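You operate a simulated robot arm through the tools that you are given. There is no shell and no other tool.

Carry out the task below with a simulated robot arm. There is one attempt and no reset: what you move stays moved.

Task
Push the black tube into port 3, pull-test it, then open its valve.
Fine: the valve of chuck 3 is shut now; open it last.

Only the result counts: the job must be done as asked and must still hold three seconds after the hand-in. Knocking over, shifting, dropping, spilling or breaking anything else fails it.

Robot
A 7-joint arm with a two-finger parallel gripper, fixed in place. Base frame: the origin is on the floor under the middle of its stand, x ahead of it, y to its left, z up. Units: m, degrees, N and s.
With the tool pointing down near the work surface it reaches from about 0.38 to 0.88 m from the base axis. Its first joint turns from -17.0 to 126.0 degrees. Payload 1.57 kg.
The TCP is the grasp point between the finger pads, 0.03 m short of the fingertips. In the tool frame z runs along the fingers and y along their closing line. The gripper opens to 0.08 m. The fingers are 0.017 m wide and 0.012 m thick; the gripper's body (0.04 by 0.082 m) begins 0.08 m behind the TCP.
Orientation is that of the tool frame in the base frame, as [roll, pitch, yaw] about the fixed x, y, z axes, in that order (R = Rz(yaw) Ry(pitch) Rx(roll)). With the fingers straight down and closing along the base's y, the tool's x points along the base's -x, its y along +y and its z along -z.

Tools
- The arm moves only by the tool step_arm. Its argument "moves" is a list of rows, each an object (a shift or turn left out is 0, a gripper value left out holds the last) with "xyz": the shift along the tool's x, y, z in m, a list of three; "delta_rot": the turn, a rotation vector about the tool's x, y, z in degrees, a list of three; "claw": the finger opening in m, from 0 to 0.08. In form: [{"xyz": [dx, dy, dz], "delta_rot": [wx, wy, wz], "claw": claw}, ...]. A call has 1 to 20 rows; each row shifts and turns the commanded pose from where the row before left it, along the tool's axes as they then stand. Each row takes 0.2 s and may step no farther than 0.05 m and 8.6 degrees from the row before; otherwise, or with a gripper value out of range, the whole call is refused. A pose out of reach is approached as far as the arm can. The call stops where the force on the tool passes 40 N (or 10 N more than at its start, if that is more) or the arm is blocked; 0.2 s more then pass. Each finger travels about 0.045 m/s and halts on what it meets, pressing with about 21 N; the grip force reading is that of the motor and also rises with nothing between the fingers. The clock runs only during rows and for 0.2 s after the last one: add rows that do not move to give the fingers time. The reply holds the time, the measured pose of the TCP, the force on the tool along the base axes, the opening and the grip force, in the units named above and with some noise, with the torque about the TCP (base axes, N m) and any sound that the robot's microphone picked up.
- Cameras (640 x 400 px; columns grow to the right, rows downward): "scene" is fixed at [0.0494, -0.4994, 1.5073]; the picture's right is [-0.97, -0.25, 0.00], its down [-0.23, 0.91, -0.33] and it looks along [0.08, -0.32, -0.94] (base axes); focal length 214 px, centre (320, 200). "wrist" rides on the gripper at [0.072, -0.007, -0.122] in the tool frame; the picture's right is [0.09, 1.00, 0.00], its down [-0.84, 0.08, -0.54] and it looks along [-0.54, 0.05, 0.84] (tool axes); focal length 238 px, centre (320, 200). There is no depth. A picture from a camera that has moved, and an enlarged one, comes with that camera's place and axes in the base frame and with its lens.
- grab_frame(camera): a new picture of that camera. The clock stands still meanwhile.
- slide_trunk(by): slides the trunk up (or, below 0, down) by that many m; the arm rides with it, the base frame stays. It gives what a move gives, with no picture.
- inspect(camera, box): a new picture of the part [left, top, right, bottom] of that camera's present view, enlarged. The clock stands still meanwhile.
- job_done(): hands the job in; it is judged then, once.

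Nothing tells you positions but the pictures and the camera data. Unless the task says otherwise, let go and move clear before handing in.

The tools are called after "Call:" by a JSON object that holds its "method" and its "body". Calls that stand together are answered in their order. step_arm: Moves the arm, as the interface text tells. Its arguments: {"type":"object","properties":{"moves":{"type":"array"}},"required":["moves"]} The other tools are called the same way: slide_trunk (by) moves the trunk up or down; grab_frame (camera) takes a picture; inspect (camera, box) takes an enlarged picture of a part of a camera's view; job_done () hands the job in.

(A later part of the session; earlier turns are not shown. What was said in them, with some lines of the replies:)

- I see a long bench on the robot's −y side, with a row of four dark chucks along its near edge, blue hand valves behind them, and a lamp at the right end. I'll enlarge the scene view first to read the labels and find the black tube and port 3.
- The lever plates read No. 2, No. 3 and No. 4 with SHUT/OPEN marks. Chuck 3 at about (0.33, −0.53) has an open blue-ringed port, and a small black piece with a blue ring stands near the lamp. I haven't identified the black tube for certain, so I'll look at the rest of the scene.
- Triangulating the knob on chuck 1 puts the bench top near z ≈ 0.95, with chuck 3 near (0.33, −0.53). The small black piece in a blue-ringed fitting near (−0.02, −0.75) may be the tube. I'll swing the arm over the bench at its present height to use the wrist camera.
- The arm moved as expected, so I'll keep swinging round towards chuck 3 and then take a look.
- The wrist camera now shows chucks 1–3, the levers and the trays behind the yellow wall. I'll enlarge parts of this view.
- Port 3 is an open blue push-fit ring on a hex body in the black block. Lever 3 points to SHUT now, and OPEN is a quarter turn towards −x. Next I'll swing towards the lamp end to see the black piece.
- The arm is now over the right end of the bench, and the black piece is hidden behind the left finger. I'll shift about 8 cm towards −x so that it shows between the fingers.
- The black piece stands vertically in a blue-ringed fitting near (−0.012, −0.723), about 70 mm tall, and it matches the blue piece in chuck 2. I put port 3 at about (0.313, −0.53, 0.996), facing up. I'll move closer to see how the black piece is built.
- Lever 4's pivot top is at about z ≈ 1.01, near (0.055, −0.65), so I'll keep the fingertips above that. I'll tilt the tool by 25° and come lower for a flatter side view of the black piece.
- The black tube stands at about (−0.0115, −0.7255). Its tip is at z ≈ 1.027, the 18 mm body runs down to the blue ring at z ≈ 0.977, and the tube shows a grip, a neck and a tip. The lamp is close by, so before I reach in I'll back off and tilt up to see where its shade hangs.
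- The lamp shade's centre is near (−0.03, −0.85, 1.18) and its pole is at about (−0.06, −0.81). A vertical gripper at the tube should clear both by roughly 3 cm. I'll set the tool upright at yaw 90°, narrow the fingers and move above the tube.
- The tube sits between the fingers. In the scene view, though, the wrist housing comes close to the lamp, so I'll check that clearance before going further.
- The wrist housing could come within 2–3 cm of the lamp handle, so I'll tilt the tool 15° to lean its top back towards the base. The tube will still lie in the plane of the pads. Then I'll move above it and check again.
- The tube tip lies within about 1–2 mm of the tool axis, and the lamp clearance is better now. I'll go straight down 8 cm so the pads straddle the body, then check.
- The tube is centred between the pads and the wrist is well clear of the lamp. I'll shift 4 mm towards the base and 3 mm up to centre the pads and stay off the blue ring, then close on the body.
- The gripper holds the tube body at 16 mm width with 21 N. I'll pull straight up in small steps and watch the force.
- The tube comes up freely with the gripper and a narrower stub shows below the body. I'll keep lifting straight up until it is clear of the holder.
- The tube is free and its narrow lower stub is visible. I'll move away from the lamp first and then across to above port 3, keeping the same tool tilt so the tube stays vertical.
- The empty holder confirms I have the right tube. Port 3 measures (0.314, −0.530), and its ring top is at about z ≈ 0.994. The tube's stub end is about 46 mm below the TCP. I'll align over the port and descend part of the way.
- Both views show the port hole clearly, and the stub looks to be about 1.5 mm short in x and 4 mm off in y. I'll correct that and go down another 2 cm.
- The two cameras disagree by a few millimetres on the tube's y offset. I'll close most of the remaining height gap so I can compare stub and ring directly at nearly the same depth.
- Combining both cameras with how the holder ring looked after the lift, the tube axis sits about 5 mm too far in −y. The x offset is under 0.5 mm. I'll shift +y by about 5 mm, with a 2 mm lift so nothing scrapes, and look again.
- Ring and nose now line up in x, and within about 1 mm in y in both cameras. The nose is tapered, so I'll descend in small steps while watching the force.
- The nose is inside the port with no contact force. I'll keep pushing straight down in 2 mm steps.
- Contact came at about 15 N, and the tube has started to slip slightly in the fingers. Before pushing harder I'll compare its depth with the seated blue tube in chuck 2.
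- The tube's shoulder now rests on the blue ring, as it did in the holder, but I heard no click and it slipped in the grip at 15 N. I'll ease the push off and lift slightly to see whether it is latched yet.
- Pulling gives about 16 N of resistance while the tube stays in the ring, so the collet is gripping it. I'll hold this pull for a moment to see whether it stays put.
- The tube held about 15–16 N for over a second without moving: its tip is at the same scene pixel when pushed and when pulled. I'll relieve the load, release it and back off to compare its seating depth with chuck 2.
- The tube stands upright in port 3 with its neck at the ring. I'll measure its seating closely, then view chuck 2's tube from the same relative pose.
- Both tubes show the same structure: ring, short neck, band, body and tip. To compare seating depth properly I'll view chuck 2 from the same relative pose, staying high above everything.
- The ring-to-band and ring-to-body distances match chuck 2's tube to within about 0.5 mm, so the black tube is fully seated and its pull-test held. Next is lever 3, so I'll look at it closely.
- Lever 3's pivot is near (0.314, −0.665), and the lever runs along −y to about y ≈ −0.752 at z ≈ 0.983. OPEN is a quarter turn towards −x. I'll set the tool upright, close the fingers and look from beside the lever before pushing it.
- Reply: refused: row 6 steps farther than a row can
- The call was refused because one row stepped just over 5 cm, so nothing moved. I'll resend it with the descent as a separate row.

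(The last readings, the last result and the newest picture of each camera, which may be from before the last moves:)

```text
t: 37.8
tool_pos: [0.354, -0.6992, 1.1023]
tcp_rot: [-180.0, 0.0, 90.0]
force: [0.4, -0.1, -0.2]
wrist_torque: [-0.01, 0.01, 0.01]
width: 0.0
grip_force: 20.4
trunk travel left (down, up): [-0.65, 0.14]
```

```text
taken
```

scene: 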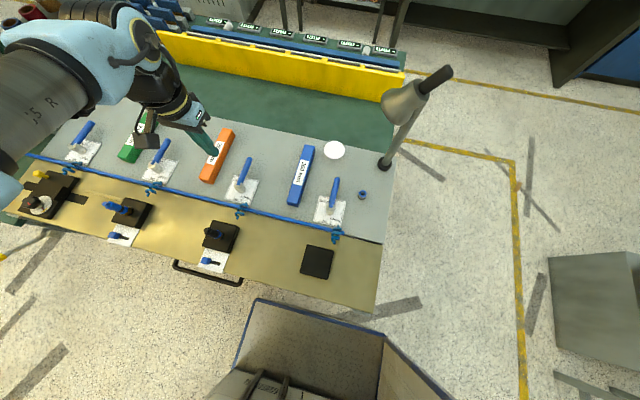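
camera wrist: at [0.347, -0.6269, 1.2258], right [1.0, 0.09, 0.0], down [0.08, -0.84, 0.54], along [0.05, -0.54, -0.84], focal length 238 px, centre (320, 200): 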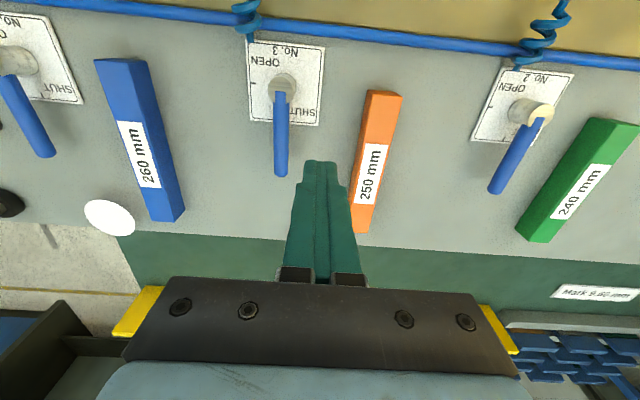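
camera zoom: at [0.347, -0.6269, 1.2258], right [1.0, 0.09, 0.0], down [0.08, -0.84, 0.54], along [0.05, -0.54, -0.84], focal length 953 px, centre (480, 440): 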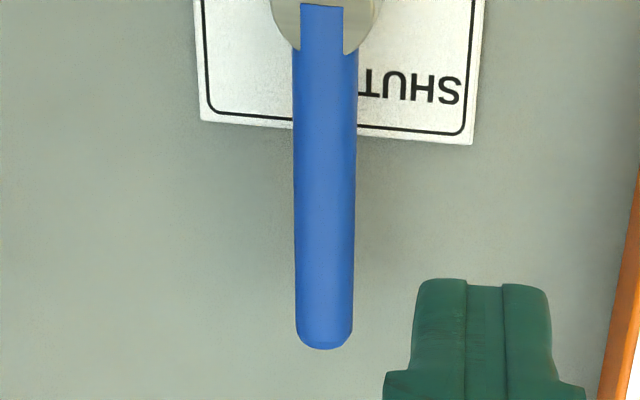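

The close view refines lever 3: pivot (0.314, −0.662), tip (0.314, −0.755) and about 16 mm thick. The orange block begins at about x = 0.395. I'll lower the closed fingers at (0.352, −0.730), just to the +x side of the lever near its tip.

Call:
{"method": "step_arm", "body": {"moves": [{"xyz": [-0.0155, -0.001, 0.044]}, {"xyz": [-0.0155, -0.001, 0.044]}, {"xyz": [0, 0, 0.014]}, {"xyz": [0, 0, 0]}]}}

Call:
{"method": "grab_frame", "body": {"camera": "wrist"}}

Call:
{"method": "inspect", "body": {"camera": "scene", "box": [180, 130, 276, 210]}}

```text
t: 38.8
tool_pos: [0.3518, -0.7306, 0.9998]
tcp_rot: [-180.0, 0.0, 89.9]
force: [0.7, 0.9, -0.1]
wrist_torque: [0.02, 0.04, 0.03]
width: 0.0
grip_force: 21.1
trunk travel left (down, up): [-0.65, 0.14]
```

```text
taken
camera wrist: at [0.345, -0.6579, 1.1222], right [1.0, 0.09, 0.0], down [0.08, -0.84, 0.54], along [0.05, -0.54, -0.84], focal length 238 px, centre (320, 200)
```

wrist: 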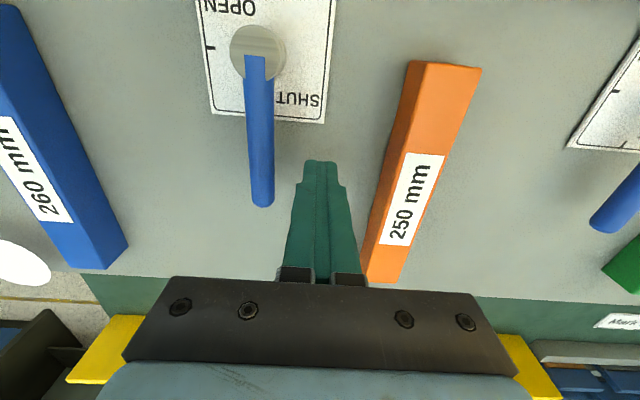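

```text
5.00 times, centred on (228, 170) of scene
camera zoom: at [0.0494, -0.4994, 1.5073], right [-0.97, -0.25, 0.0], down [-0.23, 0.91, -0.33], along [0.08, -0.32, -0.94], focal length 1072 px, centre (780, 350)
```

zoom: 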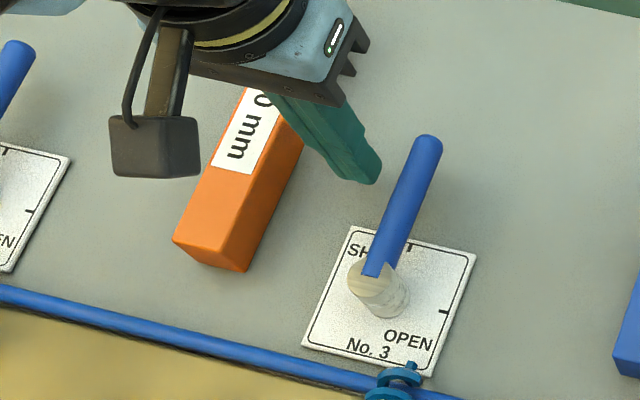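

The fingers are clear of everything, on the +x side of the lever. I'll push towards −x along the lever's arc in short steps and watch the force.

Call:
{"method": "step_arm", "body": {"moves": [{"xyz": [0, -0.009, 0]}, {"xyz": [0, -0.009, 0]}, {"xyz": [-0.001, -0.0085, 0]}, {"xyz": [-0.001, -0.0085, 0]}]}}

Call:
{"method": "grab_frame", "body": {"camera": "wrist"}}

```text
t: 39.8
tool_pos: [0.317, -0.7333, 0.9997]
tcp_rot: [-179.9, 0.0, 90.0]
force: [-0.4, 0.0, 0.5]
wrist_torque: [0.0, -0.01, 0.01]
width: 0.0
grip_force: 20.7
trunk travel left (down, up): [-0.65, 0.14]
```

```text
taken
camera wrist: at [0.3096, -0.661, 1.123], right [1.0, 0.09, 0.0], down [0.08, -0.84, 0.54], along [0.05, -0.54, -0.84], focal length 238 px, centre (320, 200)
```

wrist: 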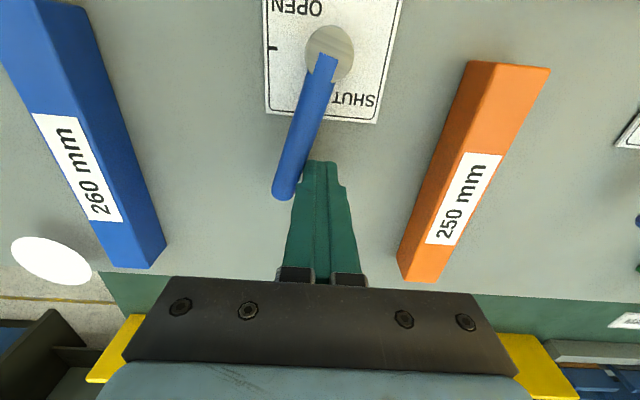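

The lever turns easily under the push, about 15° so far. I'll continue along the arc.

Call:
{"method": "step_arm", "body": {"moves": [{"xyz": [0.0023, -0.0086, 0]}, {"xyz": [0.003, -0.0133, 0]}, {"xyz": [0.0055, -0.0133, 0]}]}}

Call:
{"method": "grab_frame", "body": {"camera": "wrist"}}

```text
t: 40.6
tool_pos: [0.282, -0.7224, 1.0004]
tcp_rot: [-180.0, 0.0, 90.0]
force: [-0.6, -0.3, -0.1]
wrist_torque: [-0.03, 0.0, 0.0]
width: 0.0
grip_force: 21.4
trunk travel left (down, up): [-0.65, 0.14]
```

```text
taken
camera wrist: at [0.2742, -0.6502, 1.1239], right [1.0, 0.09, 0.0], down [0.08, -0.84, 0.54], along [0.05, -0.54, -0.84], focal length 238 px, centre (320, 200)
```

wrist: 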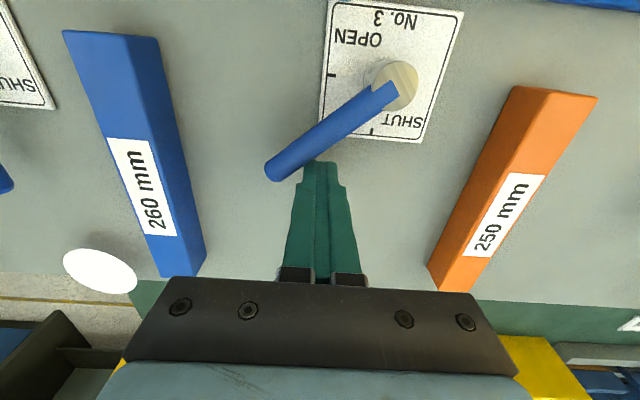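

Call:
{"method": "step_arm", "body": {"moves": [{"xyz": [0.0084, -0.012, 0]}, {"xyz": [0.0105, -0.011, 0]}, {"xyz": [0.0115, -0.0085, 0]}]}}

Call:
{"method": "grab_frame", "body": {"camera": "wrist"}}

```text
t: 41.4
tool_pos: [0.2503, -0.6921, 0.999]
tcp_rot: [-179.9, 0.0, 90.0]
force: [0.7, -0.9, 0.2]
wrist_torque: [0.0, -0.02, 0.01]
width: 0.0001
grip_force: 21.0
trunk travel left (down, up): [-0.65, 0.14]
```

```text
taken
camera wrist: at [0.2431, -0.6196, 1.1234], right [1.0, 0.09, 0.0], down [0.08, -0.84, 0.54], along [0.05, -0.54, -0.84], focal length 238 px, centre (320, 200)
```

wrist: 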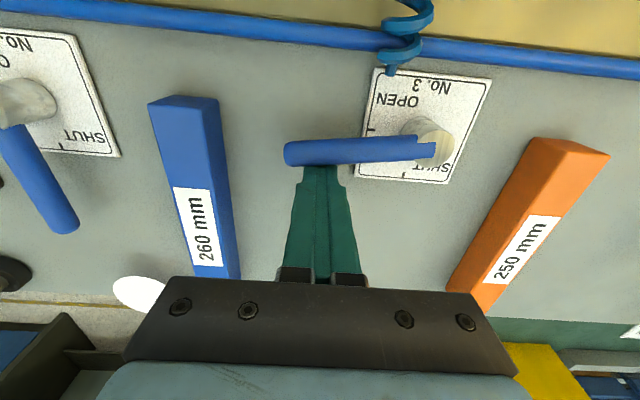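

The lever is within about 6° of OPEN and still moves freely. I'll nudge it the rest of the way in small steps until it reaches the tick or a stop.

Call:
{"method": "step_arm", "body": {"moves": [{"xyz": [0.004, -0.001, 0]}, {"xyz": [0.003, -0.001, 0]}, {"xyz": [0, 0, 0]}]}}

Call:
{"method": "grab_frame", "body": {"camera": "wrist"}}

Call:
{"method": "inspect", "body": {"camera": "wrist", "box": [270, 80, 500, 220]}}

```text
t: 42.2
tool_pos: [0.249, -0.685, 1.0008]
tcp_rot: [180.0, 0.0, 90.0]
force: [-1.0, -0.6, 0.1]
wrist_torque: [-0.03, -0.01, 0.03]
width: 0.0001
grip_force: 21.1
trunk travel left (down, up): [-0.65, 0.14]
```

```text
taken
camera wrist: at [0.2415, -0.6128, 1.1234], right [1.0, 0.09, 0.0], down [0.08, -0.84, 0.54], along [0.05, -0.54, -0.84], focal length 238 px, centre (320, 200)
```

wrist: 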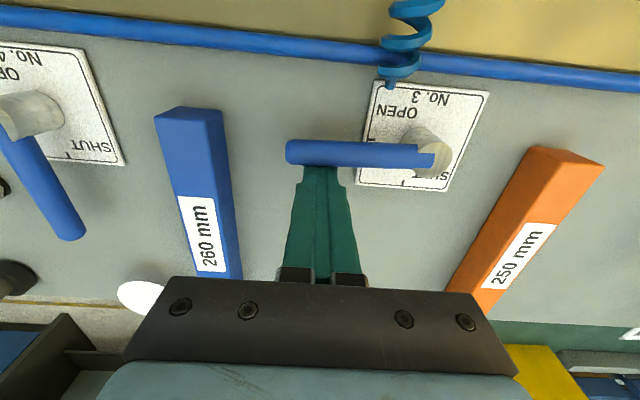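

```text
2.78 times, centred on (385, 150) of wrist
camera zoom: at [0.2415, -0.6128, 1.1234], right [1.0, 0.09, 0.0], down [0.08, -0.84, 0.54], along [0.05, -0.54, -0.84], focal length 663 px, centre (139, 339)
```

zoom: 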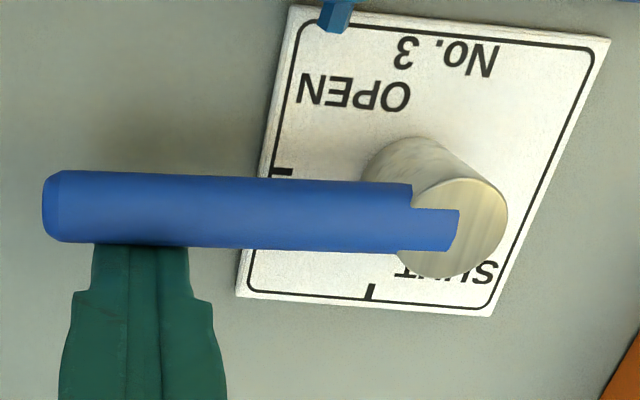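

It is now about 2–3° short of the OPEN direction. I'll add small steps and watch for a stop.

Call:
{"method": "step_arm", "body": {"moves": [{"xyz": [0.002, 0, 0]}, {"xyz": [0, 0, 0]}]}}

Call:
{"method": "step_arm", "body": {"moves": [{"xyz": [0.0015, 0, 0]}, {"xyz": [0, 0, 0]}]}}

Call:
{"method": "inspect", "body": {"camera": "wrist", "box": [270, 80, 500, 220]}}

Call:
{"method": "inspect", "body": {"camera": "scene", "box": [204, 140, 300, 220]}}

```text
t: 42.8
tool_pos: [0.2482, -0.6824, 1.0011]
tcp_rot: [-179.9, 0.0, 90.0]
force: [-0.1, -0.2, 0.1]
wrist_torque: [0.01, -0.03, -0.03]
width: 0.0
grip_force: 20.4
trunk travel left (down, up): [-0.65, 0.14]
```

```text
t: 43.4
tool_pos: [0.2486, -0.6819, 1.0019]
tcp_rot: [180.0, 0.0, 90.0]
force: [0.3, -1.3, -0.4]
wrist_torque: [-0.05, 0.0, -0.01]
width: 0.0
grip_force: 21.0
trunk travel left (down, up): [-0.65, 0.14]
```

```text
2.78 times, centred on (385, 150) of wrist
camera zoom: at [0.2407, -0.6092, 1.1241], right [1.0, 0.09, 0.0], down [0.08, -0.84, 0.54], along [0.05, -0.54, -0.84], focal length 663 px, centre (139, 339)
```

zoom: 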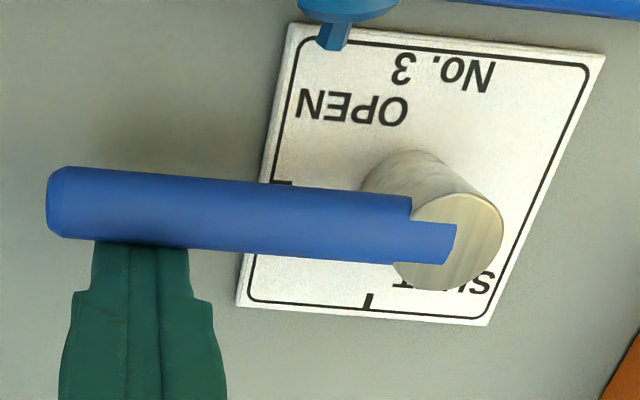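

```text
5.00 times, centred on (252, 180) of scene
camera zoom: at [0.0494, -0.4994, 1.5073], right [-0.97, -0.25, 0.0], down [-0.23, 0.91, -0.33], along [0.08, -0.32, -0.94], focal length 1072 px, centre (660, 300)
```

zoom: 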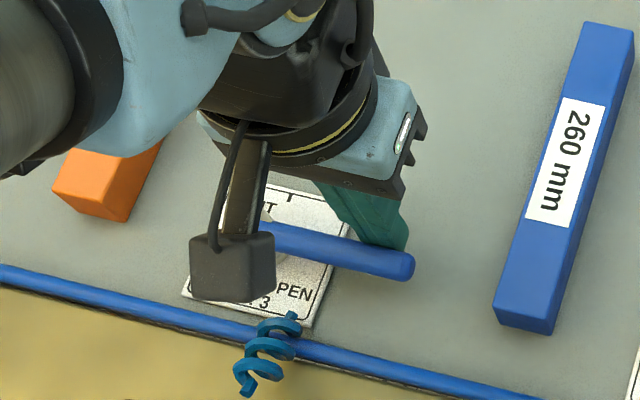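

The lever now points along −x at the OPEN tick, within about 1°. I'll back the fingers off it, rise clear and check that everything stays.

Call:
{"method": "step_arm", "body": {"moves": [{"xyz": [-0.012, 0, 0]}, {"xyz": [0, 0, -0.045]}, {"xyz": [0, 0, -0.045]}, {"xyz": [0.03, 0, -0.035]}, {"xyz": [0.045, 0, -0.01]}, {"xyz": [0.045, 0, -0.01]}]}}

Call:
{"method": "grab_frame", "body": {"camera": "wrist"}}

Call:
{"method": "grab_frame", "body": {"camera": "scene"}}

```text
t: 44.8
tool_pos: [0.2487, -0.5747, 1.1448]
tcp_rot: [-180.0, 0.0, 90.0]
force: [0.5, -0.3, -0.4]
wrist_torque: [0.04, 0.03, -0.04]
width: 0.0
grip_force: 21.0
trunk travel left (down, up): [-0.65, 0.14]
```

```text
taken
camera wrist: at [0.241, -0.5035, 1.2679], right [1.0, 0.09, 0.0], down [0.08, -0.84, 0.54], along [0.05, -0.54, -0.84], focal length 238 px, centre (320, 200)
```

wrist: 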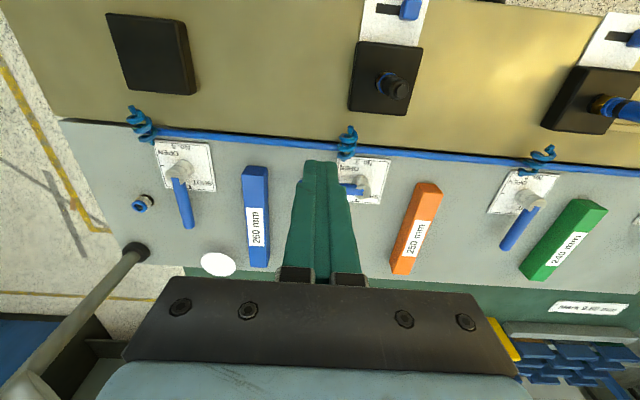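

```text
taken
```

scene: 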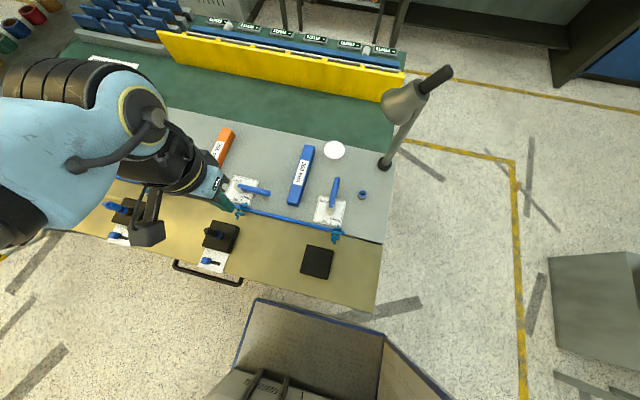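

The lever stays at OPEN after release. I'll raise the arm and pull it back from the bench for a last clear check.

Call:
{"method": "step_arm", "body": {"moves": [{"xyz": [0, 0, -0.045]}, {"xyz": [0, 0, -0.045]}, {"xyz": [0.04, 0.02, 0]}, {"xyz": [0.04, 0.02, 0]}, {"xyz": [0.04, 0.02, 0]}, {"xyz": [0.03, 0.03, 0]}]}}

Call:
{"method": "grab_frame", "body": {"camera": "scene"}}

Call:
{"method": "inspect", "body": {"camera": "scene", "box": [190, 160, 286, 250]}}

Call:
{"method": "inspect", "body": {"camera": "scene", "box": [190, 215, 238, 245]}}

Call:
{"method": "grab_frame", "body": {"camera": "wrist"}}

```text
t: 46.2
tool_pos: [0.3344, -0.4269, 1.2385]
tcp_rot: [-180.0, -0.1, 90.0]
force: [1.1, -0.2, 0.6]
wrist_torque: [-0.01, -0.01, 0.03]
width: 0.0
grip_force: 20.9
trunk travel left (down, up): [-0.65, 0.14]
```

```text
taken
```

scene: 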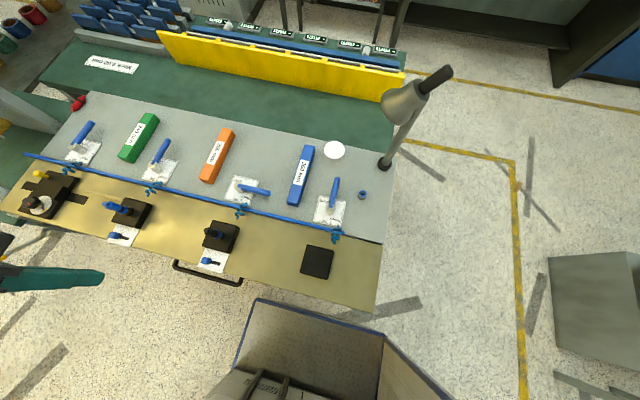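

```text
4.44 times, centred on (238, 205) of scene
camera zoom: at [0.0494, -0.4994, 1.5073], right [-0.97, -0.25, 0.0], down [-0.23, 0.91, -0.33], along [0.08, -0.32, -0.94], focal length 953 px, centre (684, 178)
```

zoom: 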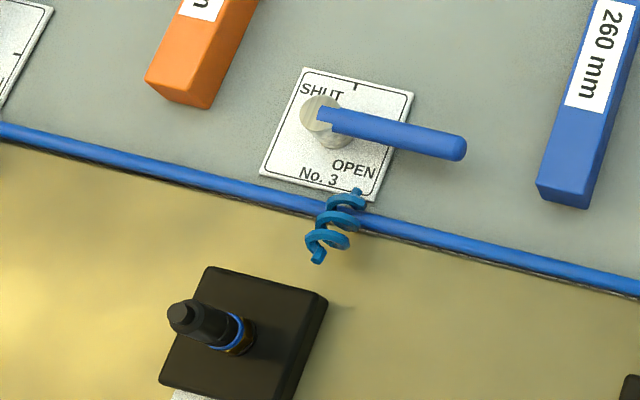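

```text
13.33 times, centred on (214, 230) of scene
camera zoom: at [0.0494, -0.4994, 1.5073], right [-0.97, -0.25, 0.0], down [-0.23, 0.91, -0.33], along [0.08, -0.32, -0.94], focal length 2860 px, centre (1733, -200)
```

zoom: 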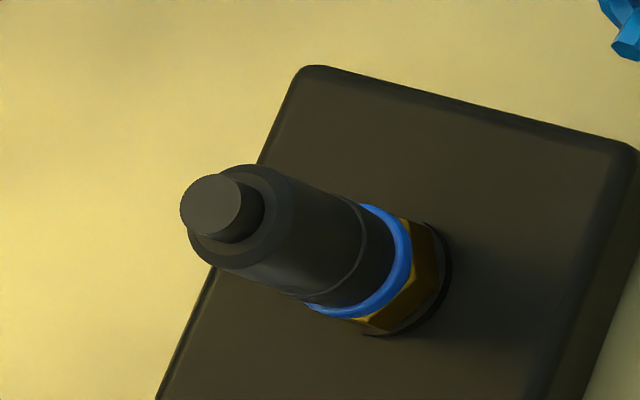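

```text
taken
camera wrist: at [0.3267, -0.3535, 1.3601], right [1.0, 0.09, 0.0], down [0.08, -0.84, 0.54], along [0.05, -0.54, -0.84], focal length 238 px, centre (320, 200)
```

wrist: 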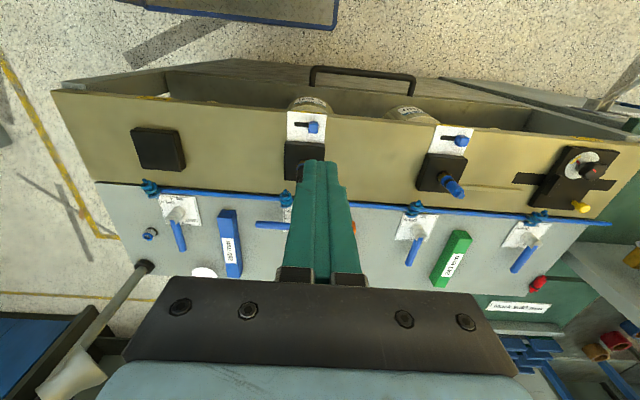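

The lever points at OPEN and the tube sits unchanged in port 3. I'll let a few seconds pass to confirm that nothing creeps.

Call:
{"method": "step_arm", "body": {"moves": [{"xyz": [0, 0, 0]}, {"xyz": [0, 0, 0]}, {"xyz": [0, 0, 0]}, {"xyz": [0, 0, 0]}, {"xyz": [0, 0, 0]}, {"xyz": [0, 0, 0]}, {"xyz": [0, 0, 0]}, {"xyz": [0, 0, 0]}, {"xyz": [0, 0, 0]}, {"xyz": [0, 0, 0]}, {"xyz": [0, 0, 0]}, {"xyz": [0, 0, 0]}, {"xyz": [0, 0, 0]}, {"xyz": [0, 0, 0]}, {"xyz": [0, 0, 0]}, {"xyz": [0, 0, 0]}]}}

Call:
{"method": "inspect", "body": {"camera": "scene", "box": [190, 160, 286, 250]}}

Call:
{"method": "inspect", "body": {"camera": "scene", "box": [190, 215, 238, 245]}}

```text
t: 49.6
tool_pos: [0.3331, -0.4273, 1.2376]
tcp_rot: [-179.9, 0.0, 90.0]
force: [0.5, 0.4, 0.5]
wrist_torque: [0.01, -0.01, -0.01]
width: 0.0001
grip_force: 20.7
trunk travel left (down, up): [-0.65, 0.14]
```

```text
4.44 times, centred on (238, 205) of scene
camera zoom: at [0.0494, -0.4994, 1.5073], right [-0.97, -0.25, 0.0], down [-0.23, 0.91, -0.33], along [0.08, -0.32, -0.94], focal length 953 px, centre (684, 178)
```

zoom: 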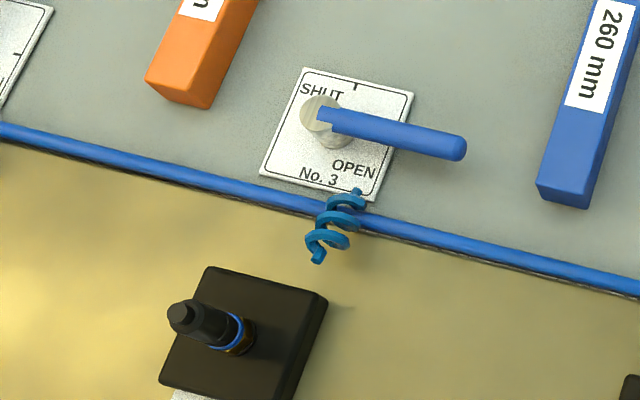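

```text
13.33 times, centred on (214, 230) of scene
camera zoom: at [0.0494, -0.4994, 1.5073], right [-0.97, -0.25, 0.0], down [-0.23, 0.91, -0.33], along [0.08, -0.32, -0.94], focal length 2860 px, centre (1733, -200)
```

zoom: 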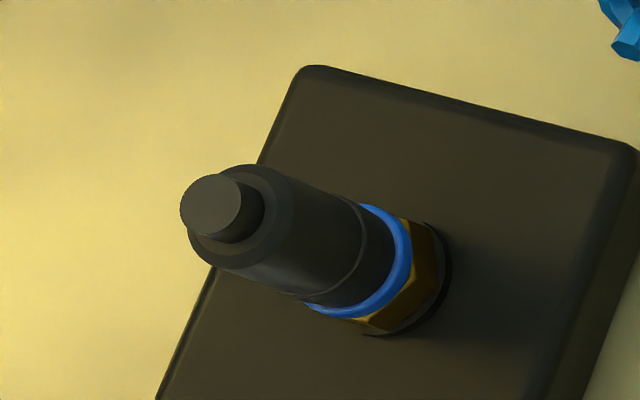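

Nothing moved in over three seconds. The black tube is seated in port 3 after holding a pull of about 16 N, lever 3 points to OPEN, and the arm is clear with nothing else disturbed. I'm handing the job in.

Call:
{"method": "job_done", "body": {}}

```text
The job is handed in.
```

The black tube is in port 3, it passed its pull-test, and valve 3 is open. I've handed the job in but haven't seen the verdict.

- **Tube:** It is pushed in to the same depth as the blue tube in chuck 2, within about half a millimetre. I heard no click when it seated.
- **Pull-test:** It held a pull of about 16 N for over a second without moving. That was about as hard as I could pull, because the tube slips in the fingers at roughly that force.
- **Valve:** I turned lever 3 last, a quarter turn from SHUT to OPEN. It sits within about 1° of the OPEN mark; I felt no end stop there.

Before handing in, I let go, moved the arm clear and watched for over three seconds. The tube and lever stayed put, and I saw nothing else on the bench disturbed.
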